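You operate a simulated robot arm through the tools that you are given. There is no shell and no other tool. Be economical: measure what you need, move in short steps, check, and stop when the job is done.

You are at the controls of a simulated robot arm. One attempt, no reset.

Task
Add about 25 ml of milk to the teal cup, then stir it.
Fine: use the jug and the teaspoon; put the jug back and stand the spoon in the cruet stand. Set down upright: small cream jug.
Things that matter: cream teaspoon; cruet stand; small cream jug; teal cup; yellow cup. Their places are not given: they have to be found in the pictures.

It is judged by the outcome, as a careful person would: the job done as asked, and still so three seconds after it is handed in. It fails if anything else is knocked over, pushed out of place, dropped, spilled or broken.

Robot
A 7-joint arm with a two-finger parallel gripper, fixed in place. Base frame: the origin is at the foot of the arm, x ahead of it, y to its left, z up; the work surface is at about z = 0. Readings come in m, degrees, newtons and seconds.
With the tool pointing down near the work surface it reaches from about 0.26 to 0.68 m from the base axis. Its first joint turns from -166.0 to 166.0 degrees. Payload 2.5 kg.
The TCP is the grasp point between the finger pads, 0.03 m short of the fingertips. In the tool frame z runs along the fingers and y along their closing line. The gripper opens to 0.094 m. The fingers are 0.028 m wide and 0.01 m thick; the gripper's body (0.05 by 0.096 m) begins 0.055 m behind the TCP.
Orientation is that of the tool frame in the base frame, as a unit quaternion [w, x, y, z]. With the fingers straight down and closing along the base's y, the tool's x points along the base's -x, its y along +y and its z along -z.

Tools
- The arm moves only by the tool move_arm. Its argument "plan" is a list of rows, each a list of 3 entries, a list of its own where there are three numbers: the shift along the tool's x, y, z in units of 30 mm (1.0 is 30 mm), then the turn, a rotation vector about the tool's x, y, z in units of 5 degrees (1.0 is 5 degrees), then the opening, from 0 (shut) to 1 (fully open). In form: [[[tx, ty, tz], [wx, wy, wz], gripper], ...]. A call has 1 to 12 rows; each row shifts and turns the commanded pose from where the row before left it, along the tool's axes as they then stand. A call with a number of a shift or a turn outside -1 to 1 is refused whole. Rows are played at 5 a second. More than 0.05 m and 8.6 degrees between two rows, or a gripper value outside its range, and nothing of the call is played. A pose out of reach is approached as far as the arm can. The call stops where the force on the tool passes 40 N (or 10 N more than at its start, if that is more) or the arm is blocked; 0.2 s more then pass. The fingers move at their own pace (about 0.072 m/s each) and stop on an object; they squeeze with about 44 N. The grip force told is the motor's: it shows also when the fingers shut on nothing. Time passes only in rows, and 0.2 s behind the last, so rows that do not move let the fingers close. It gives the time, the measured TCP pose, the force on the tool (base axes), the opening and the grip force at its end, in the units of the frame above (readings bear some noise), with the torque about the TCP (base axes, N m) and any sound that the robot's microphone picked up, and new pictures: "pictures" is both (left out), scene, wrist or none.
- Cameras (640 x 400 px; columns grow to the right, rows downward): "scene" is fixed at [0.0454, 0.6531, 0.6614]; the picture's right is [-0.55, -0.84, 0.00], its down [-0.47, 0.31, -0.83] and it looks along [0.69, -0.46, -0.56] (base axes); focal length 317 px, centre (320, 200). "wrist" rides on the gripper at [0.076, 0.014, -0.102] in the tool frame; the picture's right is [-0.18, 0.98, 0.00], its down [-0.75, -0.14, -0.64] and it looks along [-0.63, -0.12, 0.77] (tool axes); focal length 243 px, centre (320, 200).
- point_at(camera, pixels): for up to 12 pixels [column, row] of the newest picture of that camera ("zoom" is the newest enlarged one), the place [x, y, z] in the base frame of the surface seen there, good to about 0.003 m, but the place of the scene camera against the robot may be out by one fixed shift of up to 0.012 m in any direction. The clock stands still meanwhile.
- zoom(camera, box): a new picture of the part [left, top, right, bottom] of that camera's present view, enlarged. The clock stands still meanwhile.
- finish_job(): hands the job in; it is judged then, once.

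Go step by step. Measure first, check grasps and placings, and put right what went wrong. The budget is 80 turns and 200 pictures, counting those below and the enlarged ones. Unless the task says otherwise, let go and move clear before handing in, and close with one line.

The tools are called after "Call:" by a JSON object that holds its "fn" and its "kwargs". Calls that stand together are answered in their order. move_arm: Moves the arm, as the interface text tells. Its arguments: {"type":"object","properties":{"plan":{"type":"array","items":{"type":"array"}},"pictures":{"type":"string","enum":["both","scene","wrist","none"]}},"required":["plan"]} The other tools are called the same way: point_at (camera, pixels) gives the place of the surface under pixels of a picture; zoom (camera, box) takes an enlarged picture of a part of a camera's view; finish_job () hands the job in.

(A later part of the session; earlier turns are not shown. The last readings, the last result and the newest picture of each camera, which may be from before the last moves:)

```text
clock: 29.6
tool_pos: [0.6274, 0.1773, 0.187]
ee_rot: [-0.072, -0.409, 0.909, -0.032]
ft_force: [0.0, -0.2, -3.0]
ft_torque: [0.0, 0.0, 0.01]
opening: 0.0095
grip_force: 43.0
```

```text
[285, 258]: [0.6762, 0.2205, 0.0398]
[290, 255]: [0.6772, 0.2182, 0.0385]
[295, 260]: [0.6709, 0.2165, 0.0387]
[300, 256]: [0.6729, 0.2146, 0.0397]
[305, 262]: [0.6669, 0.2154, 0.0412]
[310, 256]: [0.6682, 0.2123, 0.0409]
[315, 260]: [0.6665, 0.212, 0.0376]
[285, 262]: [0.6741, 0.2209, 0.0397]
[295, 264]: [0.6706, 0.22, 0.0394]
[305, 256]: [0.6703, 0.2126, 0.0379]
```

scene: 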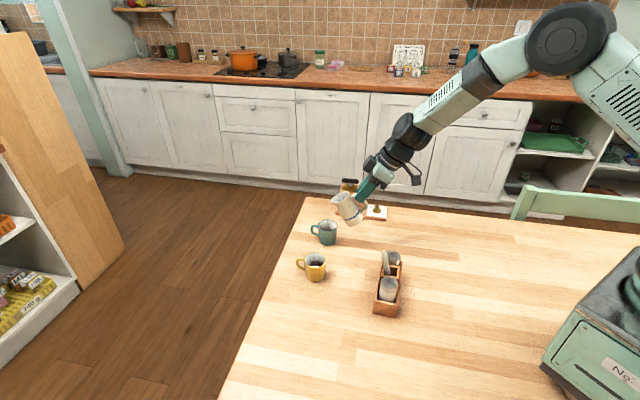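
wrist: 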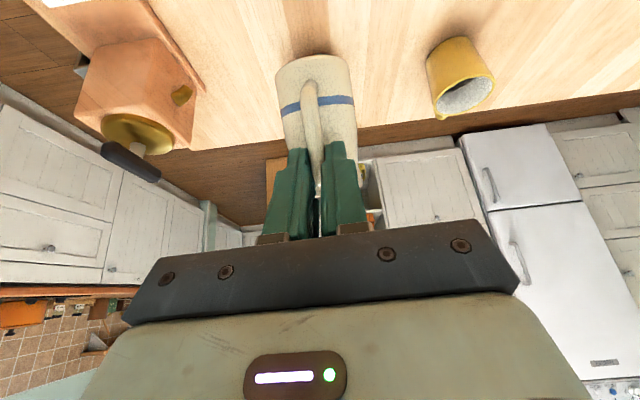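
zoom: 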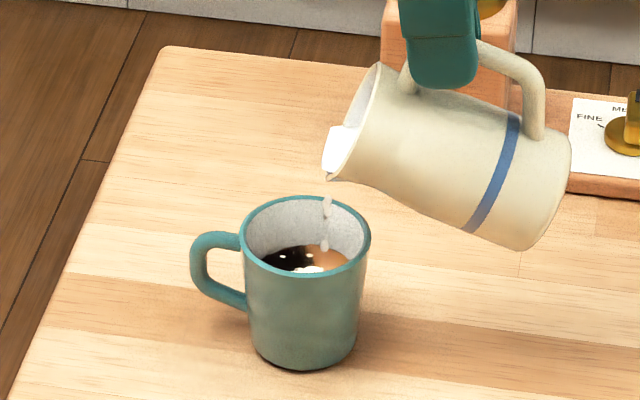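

The level is at about 0.0393, up some 4 mm or 7 ml, and the stream is dying down to drops. I'll add another 3°.

Call:
{"fn": "move_arm", "kwargs": {"plan": [[[-0.068, 0, -0.049], [0, 0.3, 0], 0], [[0, 0, 0], [0, 0, 0], 0], [[-0.068, 0, -0.049], [0, 0.3, 0], 0], [[0, 0, 0], [0, 0, 0], 0], [[0, 0, 0], [0, 0, 0], 0], [[0, 0, 0], [0, 0, 0], 0], [[0, 0, 0], [0, 0, 0], 0], [[0, 0, 0], [0, 0, 0], 0], [[0, 0, 0], [0, 0, 0], 0]], "pictures": "none"}}

Call:
{"fn": "zoom", "kwargs": {"camera": "scene", "box": [300, 190, 360, 250]}}

Call:
{"fn": "point_at", "kwargs": {"camera": "zoom", "pixels": [[285, 258], [290, 255], [295, 260], [300, 256], [305, 262], [310, 256], [315, 260], [285, 262], [295, 264], [305, 256]]}}

```text
clock: 31.6
tool_pos: [0.6198, 0.1769, 0.1889]
ee_rot: [-0.095, -0.408, 0.907, -0.043]
ft_force: [0.1, -0.1, -2.2]
ft_torque: [0.05, 0.02, -0.01]
opening: 0.0094
grip_force: 43.7
out of reach, approached as far as the arm can: row 3
```

```text
6.67 times, centred on (330, 220) of scene
```

zoom: 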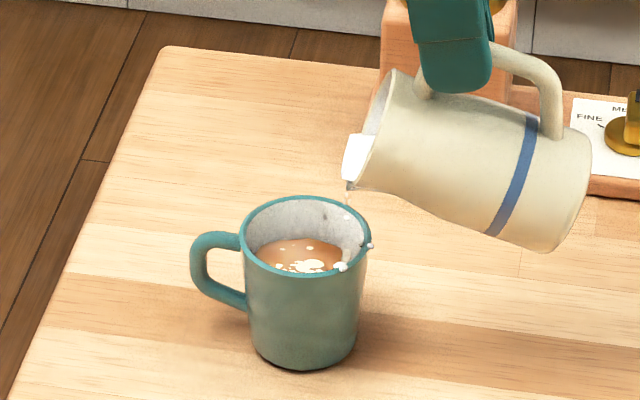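

```text
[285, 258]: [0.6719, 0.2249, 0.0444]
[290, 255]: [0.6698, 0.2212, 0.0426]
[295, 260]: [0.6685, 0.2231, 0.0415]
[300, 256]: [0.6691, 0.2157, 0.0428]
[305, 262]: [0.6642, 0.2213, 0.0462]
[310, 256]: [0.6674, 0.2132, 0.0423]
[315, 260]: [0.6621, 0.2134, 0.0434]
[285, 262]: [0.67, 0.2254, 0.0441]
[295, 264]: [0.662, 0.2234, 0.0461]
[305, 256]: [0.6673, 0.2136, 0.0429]
```

The arm hit its reach limit and the spout slipped to the cup's right rim, with drops at (368,246). I'll go straight back to the last good pose with less tilt, to stop the flow over the cup.

Call:
{"fn": "move_arm", "kwargs": {"plan": [[[-0.092, -0.19, 0.134], [0, -1, 0], 0], [[0, 0, 0], [0, -0.6, 0], 0]], "pictures": "none"}}

Call:
{"fn": "zoom", "kwargs": {"camera": "scene", "box": [300, 190, 360, 250]}}

Call:
{"fn": "point_at", "kwargs": {"camera": "zoom", "pixels": [[285, 258], [290, 255], [295, 260], [300, 256], [305, 262], [310, 256], [315, 260], [285, 262], [295, 264], [305, 256]]}}

```text
clock: 32.2
tool_pos: [0.6255, 0.1744, 0.1836]
ee_rot: [-0.031, -0.41, 0.911, -0.014]
ft_force: [0.1, 0.2, -2.1]
ft_torque: [0.04, 0.01, 0.03]
opening: 0.0093
grip_force: 42.9
```

```text
6.67 times, centred on (330, 220) of scene
```

zoom: 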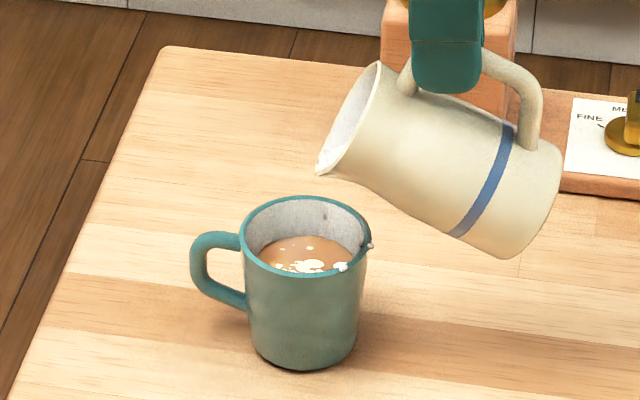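

```text
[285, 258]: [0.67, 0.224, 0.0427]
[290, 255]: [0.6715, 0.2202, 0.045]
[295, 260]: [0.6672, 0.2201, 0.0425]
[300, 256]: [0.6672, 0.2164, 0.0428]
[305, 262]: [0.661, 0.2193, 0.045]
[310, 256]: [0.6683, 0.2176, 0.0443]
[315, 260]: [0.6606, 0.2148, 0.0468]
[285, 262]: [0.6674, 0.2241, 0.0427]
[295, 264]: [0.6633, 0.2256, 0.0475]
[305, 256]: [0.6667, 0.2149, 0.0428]
```

The flow has stopped. I'll look closely at the white spots on the rim at (368,244) and (340,266), and at the table beside the cup.

Call:
{"fn": "zoom", "kwargs": {"camera": "scene", "box": [315, 212, 345, 250]}}

Call:
{"fn": "point_at", "kwargs": {"camera": "zoom", "pixels": [[260, 120], [320, 180], [300, 175], [200, 160], [210, 180], [400, 120]]}}

```text
10.53 times, centred on (330, 231) of scene
```

zoom: 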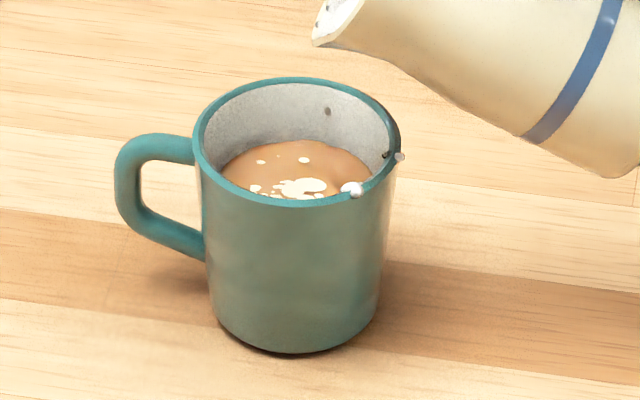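

```text
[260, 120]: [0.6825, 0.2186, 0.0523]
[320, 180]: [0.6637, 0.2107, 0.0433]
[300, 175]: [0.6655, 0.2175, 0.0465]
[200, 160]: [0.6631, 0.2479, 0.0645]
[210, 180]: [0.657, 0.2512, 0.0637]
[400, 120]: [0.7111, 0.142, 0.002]
```

About 9 mm of rise (roughly 16 ml) is in; a drop or two cling to the rim and the table is clean. With this grip more tilt is out of reach, so I'll take the jug back, regrip it flatter and pour the rest. First I'll raise and right it over the cup.

Call:
{"fn": "move_arm", "kwargs": {"plan": [[[0, 0, -0.5], [0, 0, 0], 0], [[0.107, 0, 0.089], [0, -0.5, 0], 0], [[0, 0, -0.5], [0, 0, 0], 0], [[0.107, 0, 0.089], [0, -0.5, 0], 0], [[0.214, 0, 0.178], [0, -1, 0], 0], [[0.214, 0, 0.178], [0, -1, 0], 0], [[0.214, 0, 0.178], [0, -1, 0], 0], [[0.214, 0, 0.178], [0, -1, 0], 0], [[0.214, 0, 0.178], [0, -1, 0], 0], [[0, 0, 0], [0, 0, 0], 0]], "pictures": "none"}}

Call:
{"fn": "zoom", "kwargs": {"camera": "scene", "box": [290, 180, 370, 260]}}

Call:
{"fn": "point_at", "kwargs": {"camera": "zoom", "pixels": [[295, 240], [305, 240], [315, 240], [290, 245], [300, 245], [310, 247], [320, 243], [325, 240], [295, 236], [305, 236]]}}

```text
clock: 34.4
tool_pos: [0.6043, 0.1508, 0.1768]
ee_rot: [0.205, -0.399, 0.889, 0.092]
ft_force: [0.1, -0.4, -2.1]
ft_torque: [-0.05, 0.02, -0.01]
opening: 0.009
grip_force: 43.0
```

```text
5.00 times, centred on (330, 220) of scene
```

zoom: 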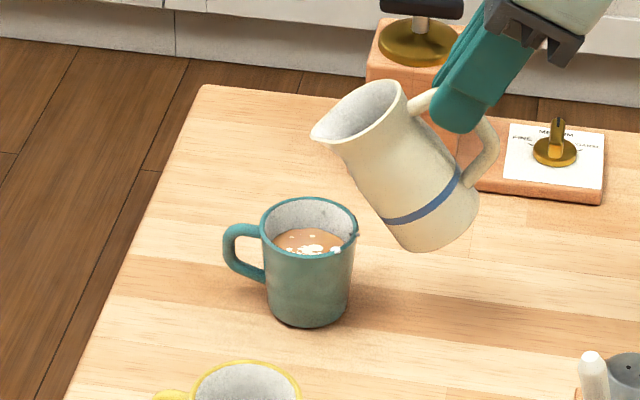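

```text
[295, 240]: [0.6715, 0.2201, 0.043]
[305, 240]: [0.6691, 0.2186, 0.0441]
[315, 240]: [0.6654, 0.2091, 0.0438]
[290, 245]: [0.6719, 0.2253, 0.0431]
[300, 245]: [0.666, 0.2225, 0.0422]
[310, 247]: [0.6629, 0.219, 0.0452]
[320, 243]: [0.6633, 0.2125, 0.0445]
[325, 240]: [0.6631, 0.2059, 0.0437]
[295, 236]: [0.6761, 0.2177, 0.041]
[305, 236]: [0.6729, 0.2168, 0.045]
```

The level reads 0.0436. I'll carry the jug back along its line and right it fully.

Call:
{"fn": "move_arm", "kwargs": {"plan": [[[0.572, 0, -0.347], [0, 0, 0], 0], [[0.572, 0, -0.347], [0, 0, 0], 0], [[0.572, 0, -0.347], [0, 0, 0], 0], [[0.572, 0, -0.347], [0, 0, 0], 0], [[0.572, 0, -0.347], [0, 0, 0], 0], [[0.572, 0, -0.347], [0, 0, 0], 0], [[0.214, 0, 0.178], [0, -1, 0], 0], [[0.214, 0, 0.178], [0, -1, 0], 0], [[0.214, 0, 0.178], [0, -1, 0], 0], [[0.214, 0, 0.178], [0, -1, 0], 0], [[0.214, 0, 0.178], [0, -1, 0], 0], [[0.214, 0, 0.178], [0, -1, 0], 0]], "pictures": "none"}}

Call:
{"fn": "move_arm", "kwargs": {"plan": [[[0.13, 0, 0.11], [0, -0.6, 0], 0], [[0, 0, 0], [0, 0, 0], 0]], "pictures": "scene"}}

```text
clock: 37.0
tool_pos: [0.5194, 0.0531, 0.1407]
ee_rot: [0.429, -0.362, 0.805, 0.193]
ft_force: [0.2, 0.7, -2.6]
ft_torque: [-0.08, 0.1, -0.01]
opening: 0.0092
grip_force: 43.2
```

```text
clock: 37.6
tool_pos: [0.5195, 0.0545, 0.134]
ee_rot: [0.449, -0.357, 0.794, 0.202]
ft_force: [0.0, -0.3, -2.7]
ft_torque: [-0.12, 0.09, 0.01]
opening: 0.0093
grip_force: 43.8
```

scene: 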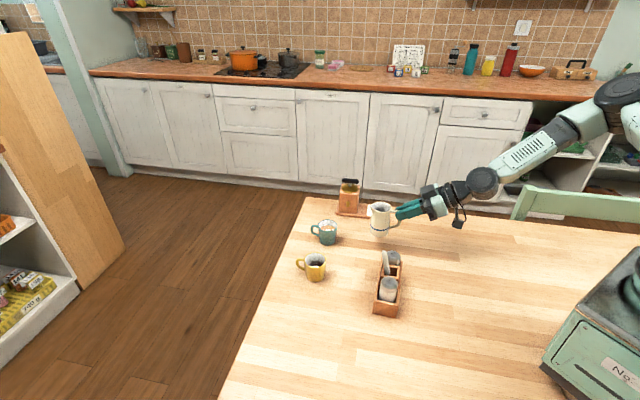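

The jug is upright above its place, 11 mm off sideways. I'll correct that and lower it until it almost touches.

Call:
{"fn": "move_arm", "kwargs": {"plan": [[[0.11, -0.387, -0.19], [0, -0.22, 0], 0], [[0, 0, 0], [0, 0, 0], 0], [[0.26, 0, 0.15], [0, 0, 0], 0], [[0.26, 0, 0.15], [0, 0, 0], 0], [[0.26, 0, 0.15], [0, 0, 0], 0], [[0.26, 0, 0.15], [0, 0, 0], 0], [[0.26, 0, 0.15], [0, 0, 0], 0], [[0, 0, 0], [0, 0, 0], 0]], "pictures": "none"}}

Call:
{"fn": "zoom", "kwargs": {"camera": "scene", "box": [350, 190, 430, 260]}}

```text
clock: 39.4
tool_pos: [0.5238, 0.0414, 0.0886]
ee_rot: [0.456, -0.356, 0.789, 0.206]
ft_force: [-0.1, 0.6, -2.7]
ft_torque: [-0.08, 0.08, 0.05]
opening: 0.0096
grip_force: 43.5
```

```text
5.71 times, centred on (390, 225) of scene
```

zoom: 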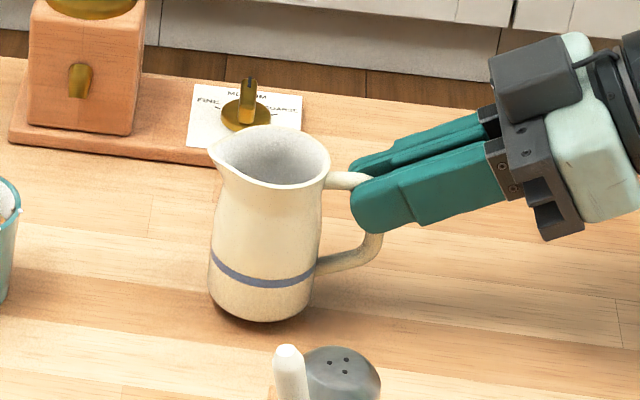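

It is 6 mm above its rest height. I'll lower it gently to contact and release.

Call:
{"fn": "move_arm", "kwargs": {"plan": [[[0.063, 0, 0.037], [0, 0, 0], 0], [[0.063, 0, 0.037], [0, 0, 0], 0], [[0.063, 0, 0.037], [0, 0, 0], 0], [[0, 0, 0], [0, 0, 0], 0], [[0, 0, 0], [0, 0, 0], 0.15], [[0, 0, 0], [0, 0, 0], 0.5], [[0, 0, 0], [0, 0, 0], 0.5]], "pictures": "none"}}

Call:
{"fn": "move_arm", "kwargs": {"plan": [[[0, 0, 0], [0, -0.5, 0], 0.5], [[0, 0, 0], [0, -0.5, 0], 0.5], [[0, 0, 0], [0, -0.5, 0], 0.5], [[0, 0, 0], [0, -0.5, 0], 0.5], [[0, 0, 0], [0, -0.5, 0], 0.5], [[0, 0, 0], [0, -0.5, 0], 0.5], [[0, 0, 0], [0, 0, 0], 0.5]], "pictures": "wrist"}}

Call:
{"fn": "zoom", "kwargs": {"camera": "scene", "box": [350, 180, 470, 260]}}

```text
clock: 41.0
tool_pos: [0.5235, 0.041, 0.0842]
ee_rot: [0.457, -0.356, 0.789, 0.206]
ft_force: [-0.4, -0.5, 0.2]
ft_torque: [0.02, -0.01, -0.02]
opening: 0.0472
grip_force: 0.0
```

```text
clock: 42.6
tool_pos: [0.5241, 0.0411, 0.0841]
ee_rot: [0.555, -0.327, 0.723, 0.251]
ft_force: [0.4, 0.7, 0.2]
ft_torque: [0.02, 0.04, -0.01]
opening: 0.0471
grip_force: 0.0
```

wrist: 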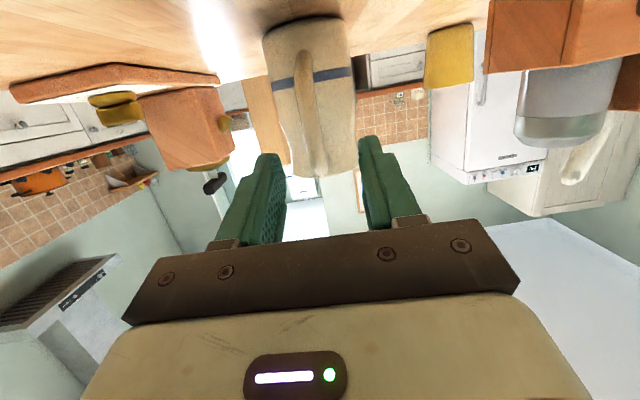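

```text
5.00 times, centred on (410, 220) of scene
```

zoom: 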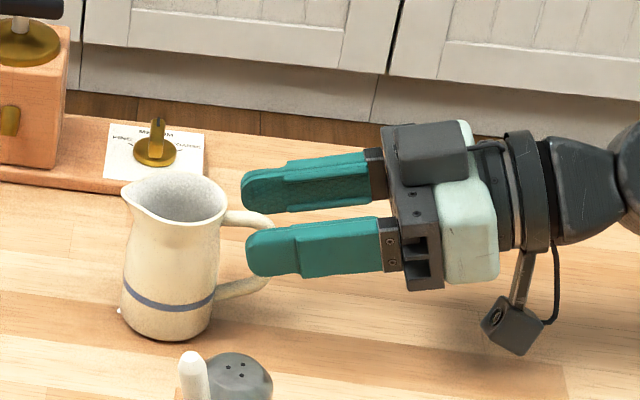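

The jug stands free and upright. There is a white speck at (118,312) near its foot, which I'll check.

Call:
{"fn": "zoom", "kwargs": {"camera": "scene", "box": [360, 215, 400, 250]}}

Call:
{"fn": "zoom", "kwargs": {"camera": "scene", "box": [300, 210, 360, 260]}}

```text
11.43 times, centred on (380, 232) of scene
```

zoom: 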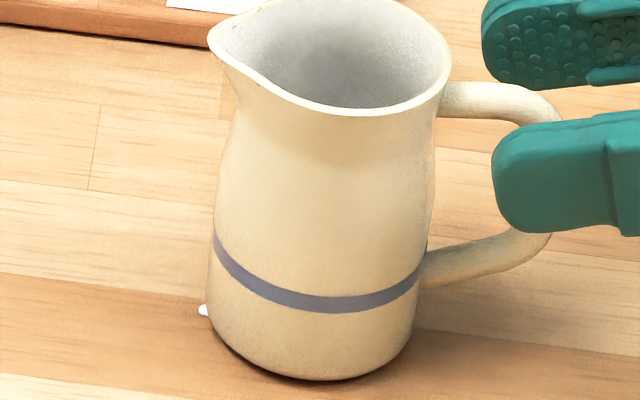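

```text
8.00 times, centred on (330, 235) of scene
```

zoom: 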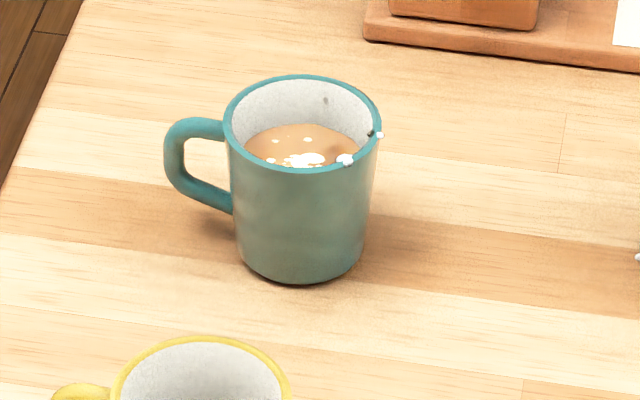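

One tiny drop sits by the jug's foot, and otherwise it is clean; next time I'll let the lip drain over the cup longer. Now I'll close on the handle with the flatter grip.

Call:
{"fn": "move_arm", "kwargs": {"plan": [[[0, 0, 0], [0, 0, 0], 0.25], [[0, 0, 0], [0, 0, 0], 0.1], [[0, 0, 0], [0, 0, 0], 0], [[0, 0, 0], [0, 0, 0], 0], [[0, 0, 0], [0, 0, 0], 0]], "pictures": "none"}}

Call:
{"fn": "move_arm", "kwargs": {"plan": [[[-0.161, 0, -0.043], [0, 0, 0], 0], [[-0.322, 0, -0.086], [0, 0, 0], 0], [[-0.483, 0, -0.13], [0, 0, 0], 0], [[-0.483, 0, -0.13], [0, 0, 0], 0], [[-0.483, 0, -0.13], [0, 0, 0], 0], [[0, 0, 0], [0, 0, 0], 0]], "pictures": "none"}}

Call:
{"fn": "zoom", "kwargs": {"camera": "scene", "box": [340, 170, 460, 250]}}

Call:
{"fn": "point_at", "kwargs": {"camera": "zoom", "pixels": [[146, 122], [149, 126]]}}

```text
clock: 43.8
tool_pos: [0.524, 0.0417, 0.0835]
ee_rot: [0.556, -0.325, 0.723, 0.25]
ft_force: [-0.4, 0.7, -0.2]
ft_torque: [0.02, -0.06, 0.02]
opening: 0.0095
grip_force: 43.9
```

```text
clock: 45.2
tool_pos: [0.5235, 0.0428, 0.1436]
ee_rot: [0.555, -0.325, 0.723, 0.25]
ft_force: [0.4, 0.9, -2.9]
ft_torque: [-0.1, 0.12, 0.01]
opening: 0.0094
grip_force: 43.5
```

```text
5.00 times, centred on (400, 210) of scene
```

zoom: 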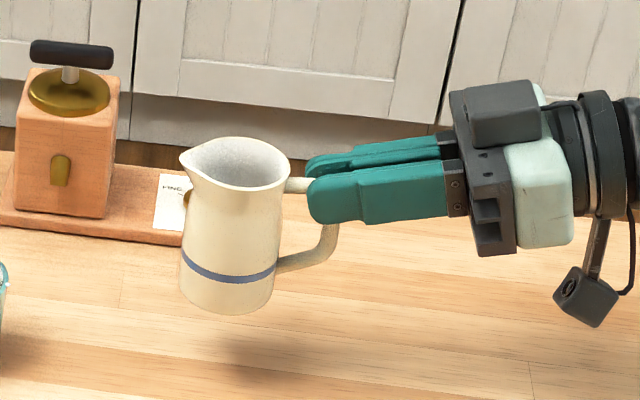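

```text
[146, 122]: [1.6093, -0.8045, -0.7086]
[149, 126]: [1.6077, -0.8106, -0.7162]
```

The flat grip holds (jug upright, 2.9 N). I'll tilt 30° about the spout, then carry it back over the teal cup.

Call:
{"fn": "move_arm", "kwargs": {"plan": [[[-0.131, 0, -0.046], [0, 0.5, 0], 0], [[-0.131, 0, -0.046], [0, 0.5, 0], 0], [[-0.131, 0, -0.046], [0, 0.5, 0], 0], [[-0.131, 0, -0.046], [0, 0.5, 0], 0], [[-0.131, 0, -0.046], [0, 0.5, 0], 0], [[-0.131, 0, -0.046], [0, 0.5, 0], 0], [[-0.131, 0, -0.046], [0, 0.5, 0], 0], [[-0.131, 0, -0.046], [0, 0.5, 0], 0], [[-0.131, 0, -0.046], [0, 0.5, 0], 0], [[-0.131, 0, -0.046], [0, 0.5, 0], 0], [[-0.131, 0, -0.046], [0, 0.5, 0], 0], [[-0.131, 0, -0.046], [0, 0.5, 0], 0]], "pictures": "none"}}

Call:
{"fn": "move_arm", "kwargs": {"plan": [[[-0.188, 0.025, 0.188], [0, 0, 0], 0], [[-0.377, 0.05, 0.377], [0, 0, 0], 0], [[-0.377, 0.05, 0.377], [0, 0, 0], 0], [[-0.377, 0.05, 0.377], [0, 0, 0], 0], [[-0.377, 0.05, 0.377], [0, 0, 0], 0], [[-0.377, 0.05, 0.377], [0, 0, 0], 0], [[-0.377, 0.05, 0.377], [0, 0, 0], 0], [[-0.377, 0.05, 0.377], [0, 0, 0], 0], [[-0.188, 0.025, 0.188], [0, 0, 0], 0], [[0, 0, 0], [0, 0, 0], 0]], "pictures": "none"}}

Call:
{"fn": "zoom", "kwargs": {"camera": "scene", "box": [290, 180, 370, 260]}}

```text
clock: 47.8
tool_pos: [0.5277, 0.0474, 0.1914]
ee_rot: [0.349, -0.379, 0.842, 0.157]
ft_force: [-1.1, 0.6, -2.3]
ft_torque: [-0.08, 0.07, 0.01]
opening: 0.0092
grip_force: 42.8
```

```text
clock: 50.0
tool_pos: [0.6047, 0.151, 0.1932]
ee_rot: [0.35, -0.378, 0.842, 0.157]
ft_force: [0.7, -0.1, -2.9]
ft_torque: [-0.06, 0.04, 0.0]
opening: 0.0096
grip_force: 42.9
```

```text
5.00 times, centred on (330, 220) of scene
```

zoom: 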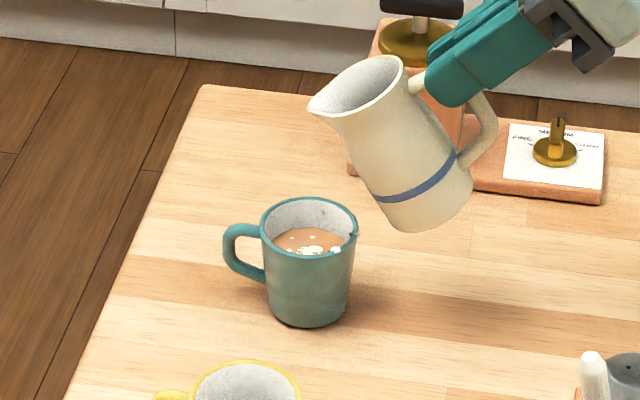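

The spout at (310,106) is over the cup's middle column. I'll check the depth before lowering.

Call:
{"fn": "point_at", "kwargs": {"camera": "zoom", "pixels": [[312, 107], [315, 110], [318, 113], [262, 228], [355, 228], [309, 255], [309, 199]]}}

```text
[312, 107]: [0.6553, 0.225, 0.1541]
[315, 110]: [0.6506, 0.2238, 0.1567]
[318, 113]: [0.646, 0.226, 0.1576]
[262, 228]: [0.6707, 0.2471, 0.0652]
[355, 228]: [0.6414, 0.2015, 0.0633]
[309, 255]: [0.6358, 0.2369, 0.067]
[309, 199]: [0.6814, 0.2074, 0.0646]
```

The spout is within 3 mm of the cup's centre. I'll lower 4 cm and tilt to 50°.

Call:
{"fn": "move_arm", "kwargs": {"plan": [[[0.24, 0, 0.24], [0, 0, 0], 0], [[0.24, 0, 0.24], [0, 0, 0], 0], [[0.24, 0, 0.24], [0, 0, 0], 0], [[0.24, 0, 0.24], [0, 0, 0], 0], [[-0.131, 0, -0.046], [0, 0.5, 0], 0], [[-0.131, 0, -0.046], [0, 0.5, 0], 0], [[-0.131, 0, -0.046], [0, 0.5, 0], 0], [[-0.131, 0, -0.046], [0, 0.5, 0], 0], [[-0.131, 0, -0.046], [0, 0.5, 0], 0], [[-0.131, 0, -0.046], [0, 0.5, 0], 0], [[-0.131, 0, -0.046], [0, 0.5, 0], 0], [[-0.131, 0, -0.046], [0, 0.5, 0], 0]], "pictures": "none"}}

Call:
{"fn": "move_arm", "kwargs": {"plan": [[[0.04, 0, 0.38], [0, 0, 0], 0], [[-0.131, 0, -0.046], [0, 0.5, 0], 0], [[-0.131, 0, -0.046], [0, 0.5, 0], 0], [[-0.131, 0, -0.046], [0, 0.5, 0], 0], [[-0.131, 0, -0.046], [0, 0.5, 0], 0], [[0, 0, 0], [0, 0, 0], 0]], "pictures": "none"}}

Call:
{"fn": "zoom", "kwargs": {"camera": "scene", "box": [300, 190, 360, 250]}}

```text
clock: 52.6
tool_pos: [0.6165, 0.1641, 0.1777]
ee_rot: [0.199, -0.4, 0.89, 0.089]
ft_force: [0.8, 0.2, -2.6]
ft_torque: [-0.02, -0.02, -0.03]
opening: 0.0096
grip_force: 43.4
```

```text
clock: 54.0
tool_pos: [0.6271, 0.1772, 0.1792]
ee_rot: [0.119, -0.407, 0.904, 0.054]
ft_force: [-0.2, -0.3, -2.8]
ft_torque: [0.01, 0.02, 0.02]
opening: 0.0095
grip_force: 43.3
```

```text
6.67 times, centred on (330, 220) of scene
```

zoom: 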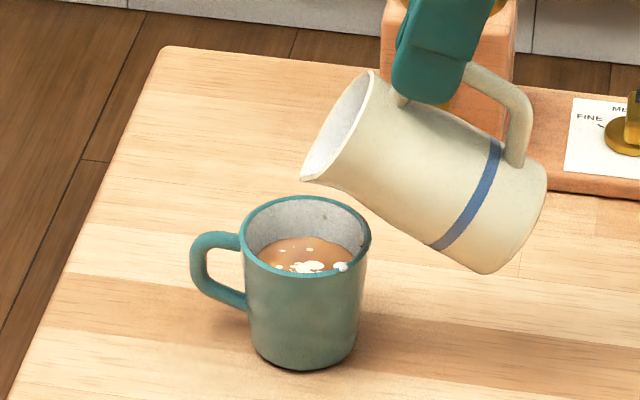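

Tilt is 60° with the spout centred at (303,180). I'll continue to 70°, where it stopped before.

Call:
{"fn": "move_arm", "kwargs": {"plan": [[[-0.131, 0, -0.046], [0, 0.5, 0], 0], [[-0.131, 0, -0.046], [0, 0.5, 0], 0], [[0, 0, 0], [0, 0, 0], 0], [[-0.131, 0, -0.046], [0, 0.5, 0], 0], [[0, 0, 0], [0, 0, 0], 0], [[-0.131, 0, -0.046], [0, 0.5, 0], 0], [[0, 0, 0], [0, 0, 0], 0], [[0, 0, 0], [0, 0, 0], 0]], "pictures": "none"}}

Call:
{"fn": "zoom", "kwargs": {"camera": "scene", "box": [300, 190, 360, 250]}}

```text
clock: 55.8
tool_pos: [0.6367, 0.1875, 0.1876]
ee_rot: [0.04, -0.41, 0.911, 0.018]
ft_force: [0.4, -0.3, -2.2]
ft_torque: [0.04, 0.01, 0.02]
opening: 0.0096
grip_force: 43.3
```

```text
6.67 times, centred on (330, 220) of scene
```

zoom: 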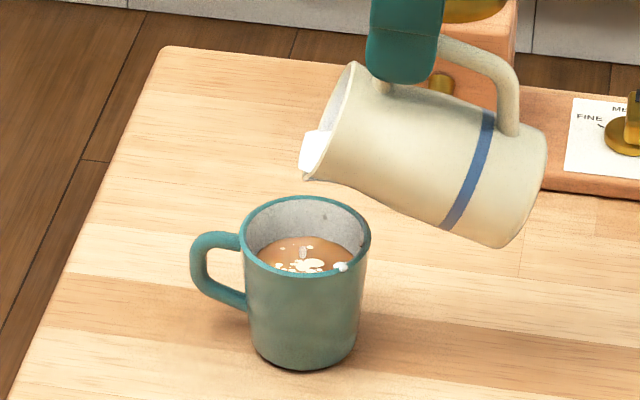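

A drop just fell, so flow is about to start. I'll tilt 2° and wait.

Call:
{"fn": "move_arm", "kwargs": {"plan": [[[-0.053, 0, -0.018], [0, 0.2, 0], 0], [[-0.053, 0, -0.018], [0, 0.2, 0], 0], [[0, 0, 0], [0, 0, 0], 0], [[0, 0, 0], [0, 0, 0], 0], [[0, 0, 0], [0, 0, 0], 0], [[0, 0, 0], [0, 0, 0], 0]], "pictures": "none"}}

Call:
{"fn": "zoom", "kwargs": {"camera": "scene", "box": [300, 190, 360, 250]}}

Call:
{"fn": "point_at", "kwargs": {"camera": "zoom", "pixels": [[275, 255], [280, 250], [285, 258], [290, 250], [320, 252], [330, 255], [335, 258], [325, 248], [330, 250], [285, 248]]}}

```text
clock: 57.2
tool_pos: [0.6388, 0.1889, 0.1882]
ee_rot: [0.025, -0.409, 0.912, 0.011]
ft_force: [0.4, -0.7, -2.7]
ft_torque: [0.07, -0.06, 0.0]
opening: 0.0092
grip_force: 43.3
```

```text
6.67 times, centred on (330, 220) of scene
```

zoom: 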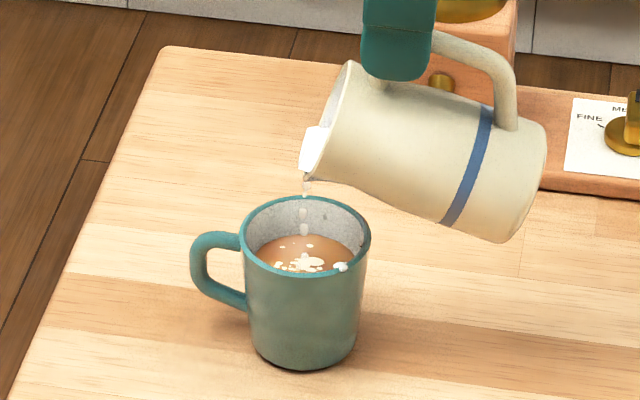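

```text
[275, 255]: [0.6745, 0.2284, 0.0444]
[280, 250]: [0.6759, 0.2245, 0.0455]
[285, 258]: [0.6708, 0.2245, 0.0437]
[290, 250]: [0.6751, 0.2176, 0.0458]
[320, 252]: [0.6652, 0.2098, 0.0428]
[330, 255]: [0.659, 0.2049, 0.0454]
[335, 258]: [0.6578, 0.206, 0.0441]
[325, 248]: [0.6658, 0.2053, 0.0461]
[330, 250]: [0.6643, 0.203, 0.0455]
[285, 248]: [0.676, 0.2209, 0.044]
```

The stream falls cleanly in the centre and the level is 0.0447. Another 1.6°.

Call:
{"fn": "move_arm", "kwargs": {"plan": [[[-0.042, 0, -0.014], [0, 0.16, 0], 0], [[-0.042, 0, -0.014], [0, 0.16, 0], 0], [[0, 0, 0], [0, 0, 0], 0], [[0, 0, 0], [0, 0, 0], 0], [[0, 0, 0], [0, 0, 0], 0], [[0, 0, 0], [0, 0, 0], 0], [[0, 0, 0], [0, 0, 0], 0], [[0, 0, 0], [0, 0, 0], 0]], "pictures": "none"}}

Call:
{"fn": "zoom", "kwargs": {"camera": "scene", "box": [300, 190, 360, 250]}}

Call:
{"fn": "point_at", "kwargs": {"camera": "zoom", "pixels": [[275, 255], [280, 250], [285, 258], [290, 250], [320, 252], [330, 255], [335, 258], [325, 248], [330, 250], [285, 248]]}}

```text
clock: 59.0
tool_pos: [0.6392, 0.1913, 0.1898]
ee_rot: [0.011, -0.409, 0.912, 0.005]
ft_force: [0.7, -0.8, -2.5]
ft_torque: [0.05, -0.03, -0.02]
opening: 0.0092
grip_force: 43.2
```

```text
6.67 times, centred on (330, 220) of scene
```

zoom: 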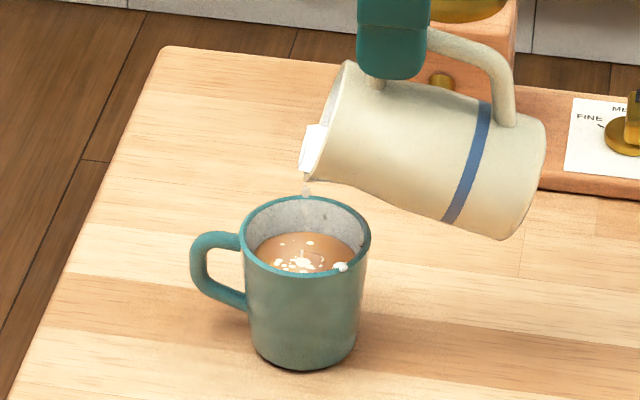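

```text
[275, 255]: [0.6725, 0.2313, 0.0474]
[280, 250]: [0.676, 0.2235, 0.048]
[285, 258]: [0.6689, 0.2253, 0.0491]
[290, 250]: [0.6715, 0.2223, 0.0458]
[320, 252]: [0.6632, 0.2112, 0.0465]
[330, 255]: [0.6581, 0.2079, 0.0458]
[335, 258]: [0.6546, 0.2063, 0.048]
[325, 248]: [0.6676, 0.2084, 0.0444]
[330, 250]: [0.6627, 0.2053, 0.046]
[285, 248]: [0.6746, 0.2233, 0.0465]
```

The level is about 0.0468, so roughly 20 ml is in. One more 1.5° step.

Call:
{"fn": "move_arm", "kwargs": {"plan": [[[-0.042, 0, -0.014], [0, 0.16, 0], 0], [[-0.042, 0, -0.014], [0, 0.16, 0], 0], [[0, 0, 0], [0, 0, 0], 0], [[0, 0, 0], [0, 0, 0], 0], [[0, 0, 0], [0, 0, 0], 0], [[0, 0, 0], [0, 0, 0], 0], [[0, 0, 0], [0, 0, 0], 0]], "pictures": "none"}}

Call:
{"fn": "zoom", "kwargs": {"camera": "scene", "box": [300, 190, 360, 250]}}

Call:
{"fn": "point_at", "kwargs": {"camera": "zoom", "pixels": [[275, 255], [280, 250], [285, 258], [290, 250], [320, 252], [330, 255], [335, 258], [325, 248], [330, 250], [285, 248], [275, 248], [335, 250]]}}

```text
clock: 60.6
tool_pos: [0.6413, 0.1933, 0.1909]
ee_rot: [-0.001, -0.41, 0.912, 0.0]
ft_force: [0.1, 0.3, -2.2]
ft_torque: [0.05, -0.01, -0.03]
opening: 0.0097
grip_force: 42.9
```

```text
6.67 times, centred on (330, 220) of scene
```

zoom: 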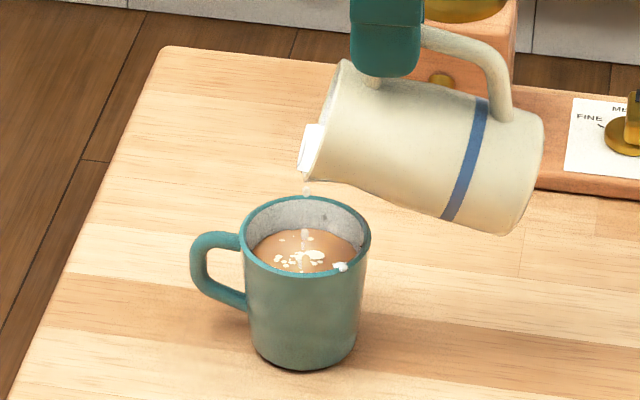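

```text
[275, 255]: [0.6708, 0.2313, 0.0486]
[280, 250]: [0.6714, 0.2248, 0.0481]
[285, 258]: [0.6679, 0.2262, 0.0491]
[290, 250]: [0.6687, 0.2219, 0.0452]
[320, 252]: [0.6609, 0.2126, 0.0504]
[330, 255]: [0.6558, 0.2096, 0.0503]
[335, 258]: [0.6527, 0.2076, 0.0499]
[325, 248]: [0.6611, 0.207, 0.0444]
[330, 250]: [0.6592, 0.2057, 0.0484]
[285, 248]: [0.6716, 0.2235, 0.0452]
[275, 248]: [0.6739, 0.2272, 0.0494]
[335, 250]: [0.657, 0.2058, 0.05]
```

The level is about 0.048, so near 24 ml, and it still drips. I'll hold a moment, then tilt back gently and let the lip drain over the cup.

Call:
{"fn": "move_arm", "kwargs": {"plan": [[[0, 0, 0], [0, 0, 0], 0], [[0, 0, 0], [0, 0, 0], 0], [[0, 0, 0], [0, 0, 0], 0], [[0.256, 0, 0.108], [0, -1, 0], 0], [[0.128, 0, 0.054], [0, -0.5, 0], 0], [[0, 0, 0], [0, 0, 0], 0], [[0, 0, 0], [0, 0, 0], 0], [[0, 0, 0], [0, 0, 0], 0]], "pictures": "none"}}

Call:
{"fn": "zoom", "kwargs": {"camera": "scene", "box": [300, 190, 360, 250]}}

Call:
{"fn": "point_at", "kwargs": {"camera": "zoom", "pixels": [[275, 255], [280, 250], [285, 258], [290, 250], [320, 252], [330, 255], [335, 258], [325, 248], [330, 250], [285, 248], [275, 248], [335, 250]]}}

```text
clock: 62.4
tool_pos: [0.6348, 0.1843, 0.1852]
ee_rot: [0.059, -0.408, 0.91, 0.026]
ft_force: [-0.4, 0.5, -2.7]
ft_torque: [0.01, -0.03, 0.01]
opening: 0.0094
grip_force: 43.2
```

```text
6.67 times, centred on (330, 220) of scene
```

zoom: 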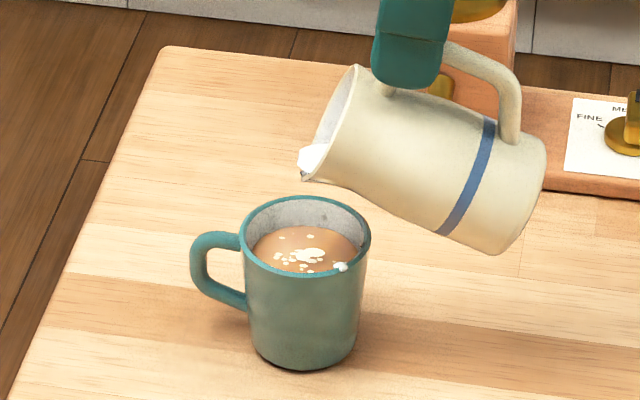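

```text
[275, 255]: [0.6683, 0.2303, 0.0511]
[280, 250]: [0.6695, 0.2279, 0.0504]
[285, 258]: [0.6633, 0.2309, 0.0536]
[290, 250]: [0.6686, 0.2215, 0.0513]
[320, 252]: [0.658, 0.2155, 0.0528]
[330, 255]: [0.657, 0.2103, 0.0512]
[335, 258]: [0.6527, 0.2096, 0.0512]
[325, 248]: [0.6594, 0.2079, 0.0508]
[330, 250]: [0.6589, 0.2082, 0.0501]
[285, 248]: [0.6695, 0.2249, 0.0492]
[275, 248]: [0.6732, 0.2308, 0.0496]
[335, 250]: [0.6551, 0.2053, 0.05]
```

The level now reads about 0.050, a rise of 13–15 mm or roughly 25 ml, so pouring is done. A drop hangs at the lip (302,175), so I'll right the jug slowly over the cup.

Call:
{"fn": "move_arm", "kwargs": {"plan": [[[0.128, 0, 0.054], [0, -0.5, 0], 0], [[0.128, 0, 0.054], [0, -0.5, 0], 0], [[0, 0, 0], [0, 0, 0], 0], [[0.03, 0, -0.4], [0, 0, 0], 0], [[0.128, 0, 0.054], [0, -0.5, 0], 0], [[0.128, 0, 0.054], [0, -0.5, 0], 0], [[-0.1, 0, -0.3], [0, 0, 0], 0], [[0.128, 0, 0.054], [0, -0.5, 0], 0], [[0.128, 0, 0.054], [0, -0.5, 0], 0], [[0, 0, 0], [0, 0, 0], 0], [[0, 0, 0], [0, 0, 0], 0], [[0, 0, 0], [0, 0, 0], 0]], "pictures": "none"}}

Call:
{"fn": "zoom", "kwargs": {"camera": "scene", "box": [300, 190, 360, 250]}}

```text
clock: 65.0
tool_pos: [0.6204, 0.1684, 0.1917]
ee_rot: [0.178, -0.402, 0.895, 0.08]
ft_force: [-0.2, 0.6, -2.8]
ft_torque: [0.01, 0.0, -0.01]
opening: 0.0094
grip_force: 43.3
```

```text
6.67 times, centred on (330, 220) of scene
```

zoom: 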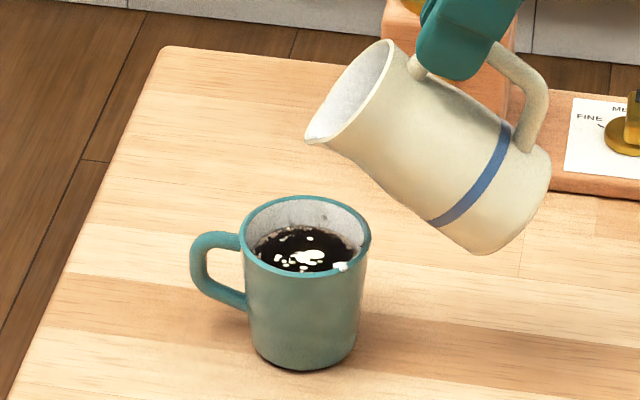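

The coffee went dark again because the milk has sunk, so it needs the stir. I'll go on righting the jug here to catch any drip.

Call:
{"fn": "move_arm", "kwargs": {"plan": [[[0.128, 0, 0.054], [0, -0.5, 0], 0], [[0.128, 0, 0.054], [0, -0.5, 0], 0], [[-0.2, 0, -0.35], [0, 0, 0], 0], [[0.128, 0, 0.054], [0, -0.5, 0], 0], [[0.128, 0, 0.054], [0, -0.5, 0], 0], [[-0.2, 0, -0.35], [0, 0, 0], 0], [[0.128, 0, 0.054], [0, -0.5, 0], 0], [[0.128, 0, 0.054], [0, -0.5, 0], 0], [[0.128, 0, 0.054], [0, -0.5, 0], 0], [[0, 0, 0], [0, 0, 0], 0], [[0, 0, 0], [0, 0, 0], 0], [[0, 0, 0], [0, 0, 0], 0]], "pictures": "none"}}

Call:
{"fn": "zoom", "kwargs": {"camera": "scene", "box": [290, 180, 370, 260]}}

```text
clock: 67.6
tool_pos: [0.6081, 0.1553, 0.1922]
ee_rot: [0.311, -0.386, 0.857, 0.14]
ft_force: [-0.3, -0.1, -1.6]
ft_torque: [-0.02, 0.05, -0.01]
opening: 0.0095
grip_force: 43.2
```

```text
5.00 times, centred on (330, 220) of scene
```

zoom: 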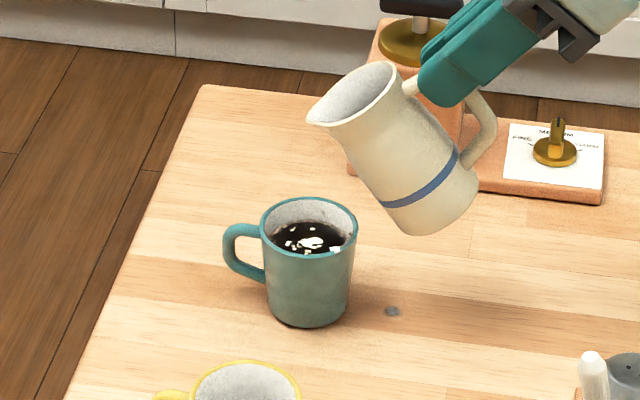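

A small drip lies on the table at (392,312); it can't be undone. I'll carry the jug back to its place.

Call:
{"fn": "move_arm", "kwargs": {"plan": [[[0.206, -0.027, -0.172], [0, 0, 0], 0], [[0.4125, -0.053, -0.344], [0, 0, 0], 0], [[0.4125, -0.053, -0.344], [0, 0, 0], 0], [[0.4125, -0.053, -0.344], [0, 0, 0], 0], [[0.4125, -0.053, -0.344], [0, 0, 0], 0], [[0.4125, -0.053, -0.344], [0, 0, 0], 0], [[0.4125, -0.053, -0.344], [0, 0, 0], 0], [[0.4125, -0.053, -0.344], [0, 0, 0], 0], [[0.206, -0.027, -0.172], [0, 0, 0], 0]], "pictures": "none"}}

Call:
{"fn": "move_arm", "kwargs": {"plan": [[[0.256, 0, 0.108], [0, -1, 0], 0], [[0.256, 0, 0.108], [0, -1, 0], 0], [[0.256, 0, 0.108], [0, -1, 0], 0], [[0.256, 0, 0.108], [0, -1, 0], 0], [[0.256, 0, 0.108], [0, -1, 0], 0], [[0.256, 0, 0.108], [0, -1, 0], 0], [[0.256, 0, 0.108], [0, -1, 0], 0], [[0, 0, 0], [0, 0, 0], 0]], "pictures": "none"}}

Call:
{"fn": "zoom", "kwargs": {"camera": "scene", "box": [300, 180, 440, 270]}}

```text
clock: 69.6
tool_pos: [0.5321, 0.0489, 0.192]
ee_rot: [0.311, -0.386, 0.857, 0.14]
ft_force: [0.2, -0.6, -2.2]
ft_torque: [-0.05, 0.1, -0.01]
opening: 0.0093
grip_force: 42.9
```

```text
clock: 71.4
tool_pos: [0.5227, 0.0395, 0.1363]
ee_rot: [0.554, -0.326, 0.724, 0.249]
ft_force: [-0.2, 0.7, -2.2]
ft_torque: [-0.1, 0.07, 0.0]
opening: 0.0094
grip_force: 43.2
```

```text
4.44 times, centred on (370, 225) of scene
```

zoom: 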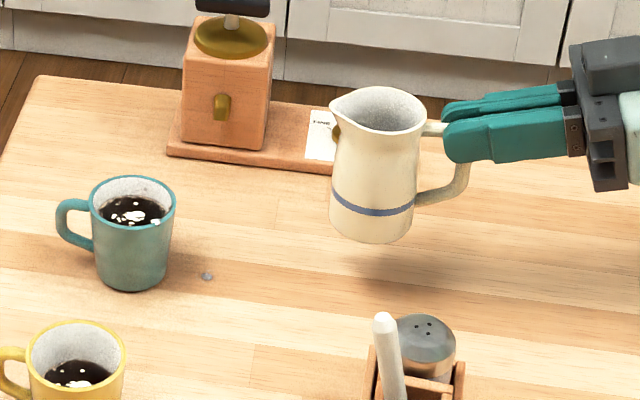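

The jug is upright above its place. I'll lower it, release it slowly, and check.

Call:
{"fn": "move_arm", "kwargs": {"plan": [[[0.247, 0, 0.078], [0, 0, 0], 0], [[0.247, 0, 0.078], [0, 0, 0], 0], [[0.247, 0, 0.078], [0, 0, 0], 0], [[0.247, 0, 0.078], [0, 0, 0], 0], [[0.247, 0, 0.078], [0, 0, 0], 0], [[0.247, 0, 0.078], [0, 0, 0], 0], [[0.068, 0, 0.018], [0, 0, 0], 0], [[0.068, 0, 0.018], [0, 0, 0], 0], [[0.068, 0, 0.018], [0, 0, 0], 0], [[0, 0, 0], [0, 0, 0], 0], [[0, 0, 0], [0, 0, 0], 0]], "pictures": "none"}}

Call:
{"fn": "zoom", "kwargs": {"camera": "scene", "box": [350, 190, 430, 260]}}

```text
clock: 73.8
tool_pos: [0.5251, 0.0396, 0.0843]
ee_rot: [0.555, -0.325, 0.724, 0.249]
ft_force: [-0.7, -0.5, 1.6]
ft_torque: [0.12, -0.11, 0.06]
opening: 0.0095
grip_force: 43.5
```

```text
5.71 times, centred on (390, 225) of scene
```

zoom: 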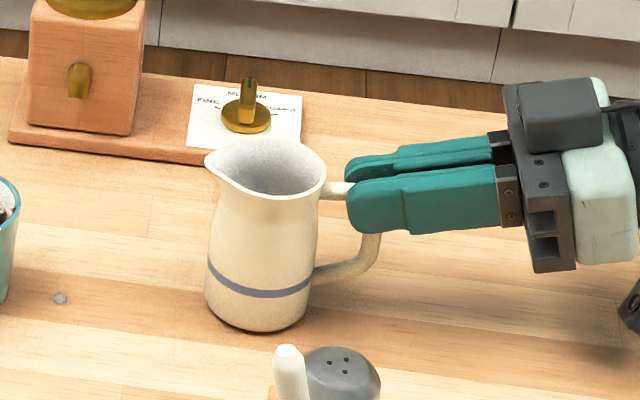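

The jug has touched down (+1.6 N) where it stood before. I'll release it and back straight off.

Call:
{"fn": "move_arm", "kwargs": {"plan": [[[0, 0, 0], [0, 0, 0], 0.15], [[0, 0, 0], [0, 0, 0], 0.5], [[0, 0, 0], [0, 0, 0], 0.5], [[0, 0, -0.5], [0, 0, 0], 0.5], [[0, 0, -1], [0, 0, 0], 0.5], [[0, 0, -1], [0, 0, 0], 0.5], [[-0.5, 0, -0.8], [0, 0, 0], 0.5], [[-1, 0, 0], [0, 0, 0], 0.5], [[-1, 0, 0], [0, 0, 0], 0.5], [[-1, 0, 0], [0, 0, 0], 0.5], [[-1, 0, 0], [0, 0, 0], 0.5]], "pictures": "none"}}

Call:
{"fn": "zoom", "kwargs": {"camera": "scene", "box": [290, 190, 430, 330]}}

```text
clock: 76.2
tool_pos: [0.4844, -0.0032, 0.2422]
ee_rot: [0.554, -0.325, 0.725, 0.249]
ft_force: [1.3, 0.8, 0.9]
ft_torque: [0.0, 0.01, 0.03]
opening: 0.0471
grip_force: 0.0
```

```text
2.86 times, centred on (360, 260) of scene
```

zoom: 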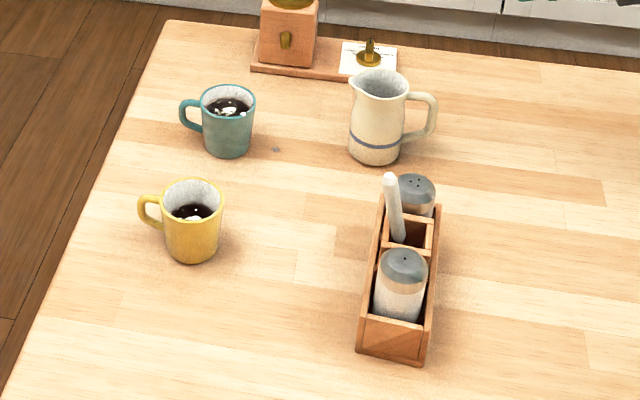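

The jug stands well clear and upright. Next comes the spoon: I'll turn the gripper down and move to where the wrist camera sees the spoon closely.

Call:
{"fn": "move_arm", "kwargs": {"plan": [[[0, 0, 0], [0, 1, 0], 0.5], [[0, 0, 0], [0, 1, 0], 0.5], [[0, 0, 0], [0, 1, 0], 0.5], [[0, 0, 0], [0, 1, 0], 0.5], [[0, 0, 0], [0, 1, 0], 0.5], [[0, 0, 0], [0, 1, 0], 0.5], [[0, 0, 0], [0, 1, 0], 0.5], [[0, 0, 0], [0, 1, 0], 0.5], [[0, 0, 0], [0, 1, 0], 0.5], [[0, 0, 0], [0, 1, 0], 0.5], [[0, 0, 0], [0, 1, 0], 0.5], [[0, 0, 0], [0, 1, 0], 0.5]], "pictures": "none"}}

Call:
{"fn": "move_arm", "kwargs": {"plan": [[[0, 0, 0], [0, 1, 0], 0.5], [[0, 0, 0], [0, 1, 0], 0.5], [[0, 0, 0], [0, 1, 0], 0.5], [[-0.1, 0.911, -0.086], [0, 0, 0], 0.5], [[-0.1, 0.911, -0.086], [0, 0, 0], 0.5], [[-0.1, 0.911, -0.086], [0, 0, 0], 0.5], [[-0.1, 0.911, -0.086], [0, 0, 0], 0.5], [[-0.1, 0.911, -0.086], [0, 0, 0], 0.5], [[-0.1, 0.911, -0.086], [0, 0, 0], 0.5], [[-0.1, 0.911, -0.086], [0, 0, 0], 0.5], [[0, 0, 0], [0, 0, 0], 0.5]], "pictures": "wrist"}}

```text
clock: 78.8
tool_pos: [0.4844, -0.003, 0.239]
ee_rot: [0.117, -0.406, 0.905, 0.053]
ft_force: [0.4, -0.5, -0.1]
ft_torque: [0.01, 0.01, 0.01]
opening: 0.047
grip_force: 0.1
```

```text
clock: 81.2
tool_pos: [0.355, 0.139, 0.2589]
ee_rot: [-0.001, -0.409, 0.912, 0.0]
ft_force: [-0.2, -1.2, -0.2]
ft_torque: [-0.03, -0.01, 0.02]
opening: 0.0471
grip_force: 0.1
```

wrist: 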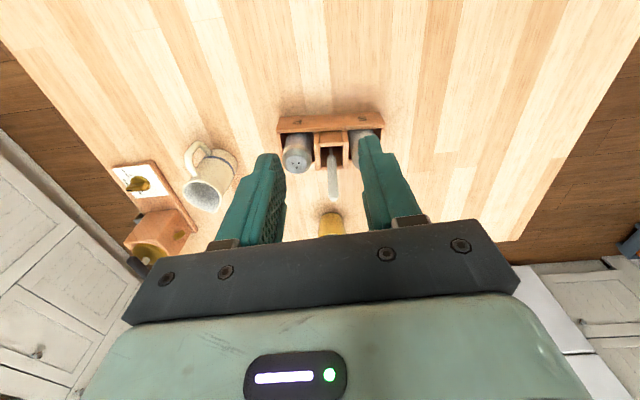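

The spoon handle shows at (333,175) between the fingers. I'll zoom in and measure it.

Call:
{"fn": "zoom", "kwargs": {"camera": "wrist", "box": [275, 110, 385, 210]}}

```text
4.00 times, centred on (330, 160) of wrist
```

zoom: 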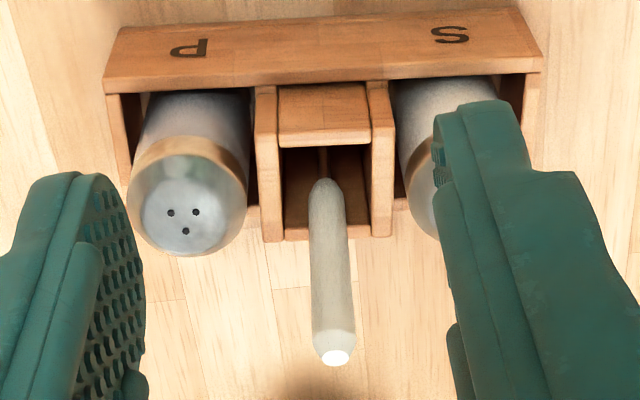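

Call:
{"fn": "point_at", "kwargs": {"camera": "zoom", "pixels": [[336, 358], [334, 340], [333, 310], [331, 280], [329, 250], [327, 220], [325, 195], [325, 165], [262, 160], [382, 155], [325, 140], [325, 235]]}}

Call:
{"fn": "point_at", "kwargs": {"camera": "zoom", "pixels": [[316, 300], [351, 300], [312, 250], [345, 250], [266, 100], [380, 95], [270, 230], [380, 230]]}}

```text
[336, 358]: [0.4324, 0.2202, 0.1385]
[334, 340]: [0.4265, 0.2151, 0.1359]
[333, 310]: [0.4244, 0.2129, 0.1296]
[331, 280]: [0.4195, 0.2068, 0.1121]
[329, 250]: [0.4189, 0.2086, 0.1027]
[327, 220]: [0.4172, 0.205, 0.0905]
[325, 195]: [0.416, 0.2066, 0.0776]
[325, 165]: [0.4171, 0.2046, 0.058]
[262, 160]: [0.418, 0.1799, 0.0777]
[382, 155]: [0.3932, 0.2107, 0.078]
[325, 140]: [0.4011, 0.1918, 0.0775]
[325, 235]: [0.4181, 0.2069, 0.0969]
```

```text
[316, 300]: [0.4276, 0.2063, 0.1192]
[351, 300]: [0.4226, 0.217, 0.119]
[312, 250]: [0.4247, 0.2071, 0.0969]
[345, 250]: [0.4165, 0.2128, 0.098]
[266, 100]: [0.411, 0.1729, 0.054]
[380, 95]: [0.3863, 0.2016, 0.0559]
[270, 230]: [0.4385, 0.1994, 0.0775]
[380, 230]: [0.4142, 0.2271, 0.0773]
```

The handle leans about 13° along the gripper's own azimuth of 48°, with its axis through (0.428, 0.2165) at z = 0.131. I'll tilt to match and go to a point above its tip.

Call:
{"fn": "move_arm", "kwargs": {"plan": [[[0, 0, 0], [0, 0.87, 0], 0.4], [[0, 0, 0], [0, 0.87, 0], 0.4], [[0, 0, 0], [0, 0.87, 0], 0.4], [[-0.737, -0.017, 0.229], [0, 0, 0], 0.4], [[-0.737, -0.017, 0.229], [0, 0, 0], 0.4], [[-0.737, -0.017, 0.229], [0, 0, 0], 0.4], [[-0.737, -0.017, 0.229], [0, 0, 0], 0.4], [[-0.737, -0.017, 0.229], [0, 0, 0], 0.4], [[-0.737, -0.017, 0.229], [0, 0, 0], 0.4], [[0, 0, 0], [0, 0, 0], 0.4]], "pictures": "wrist"}}

Call:
{"fn": "zoom", "kwargs": {"camera": "scene", "box": [330, 200, 450, 330]}}

```text
clock: 83.4
tool_pos: [0.438, 0.2259, 0.1877]
ee_rot: [-0.105, -0.408, 0.906, -0.048]
ft_force: [0.1, 0.0, -0.1]
ft_torque: [-0.07, 0.01, 0.01]
opening: 0.0377
grip_force: 0.1
```

wrist: 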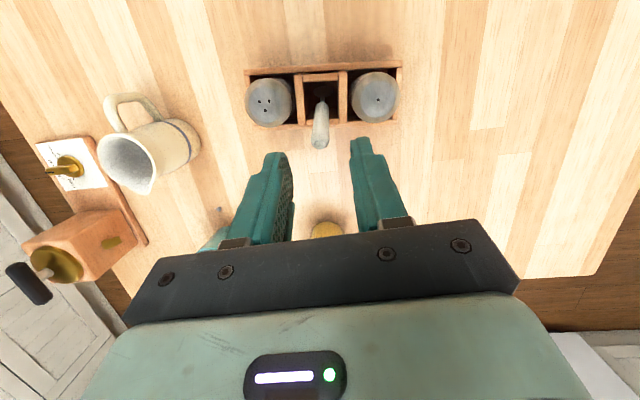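

```text
3.08 times, centred on (390, 265) of scene
```

zoom: 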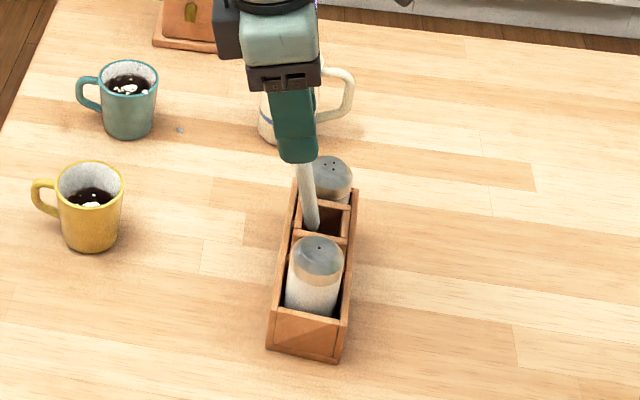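

I'm above the spoon with its tip at wrist (319,143). I'll re-measure its axis from here before going down.

Call:
{"fn": "point_at", "kwargs": {"camera": "wrist", "pixels": [[319, 145], [319, 142], [320, 135], [320, 128], [320, 120], [321, 112], [312, 130], [328, 130]]}}

```text
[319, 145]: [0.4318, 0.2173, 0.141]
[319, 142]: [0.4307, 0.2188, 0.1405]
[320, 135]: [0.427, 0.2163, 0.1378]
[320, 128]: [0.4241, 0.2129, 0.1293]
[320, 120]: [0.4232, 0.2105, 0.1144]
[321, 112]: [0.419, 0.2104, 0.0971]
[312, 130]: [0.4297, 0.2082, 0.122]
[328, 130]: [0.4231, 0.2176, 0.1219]
```

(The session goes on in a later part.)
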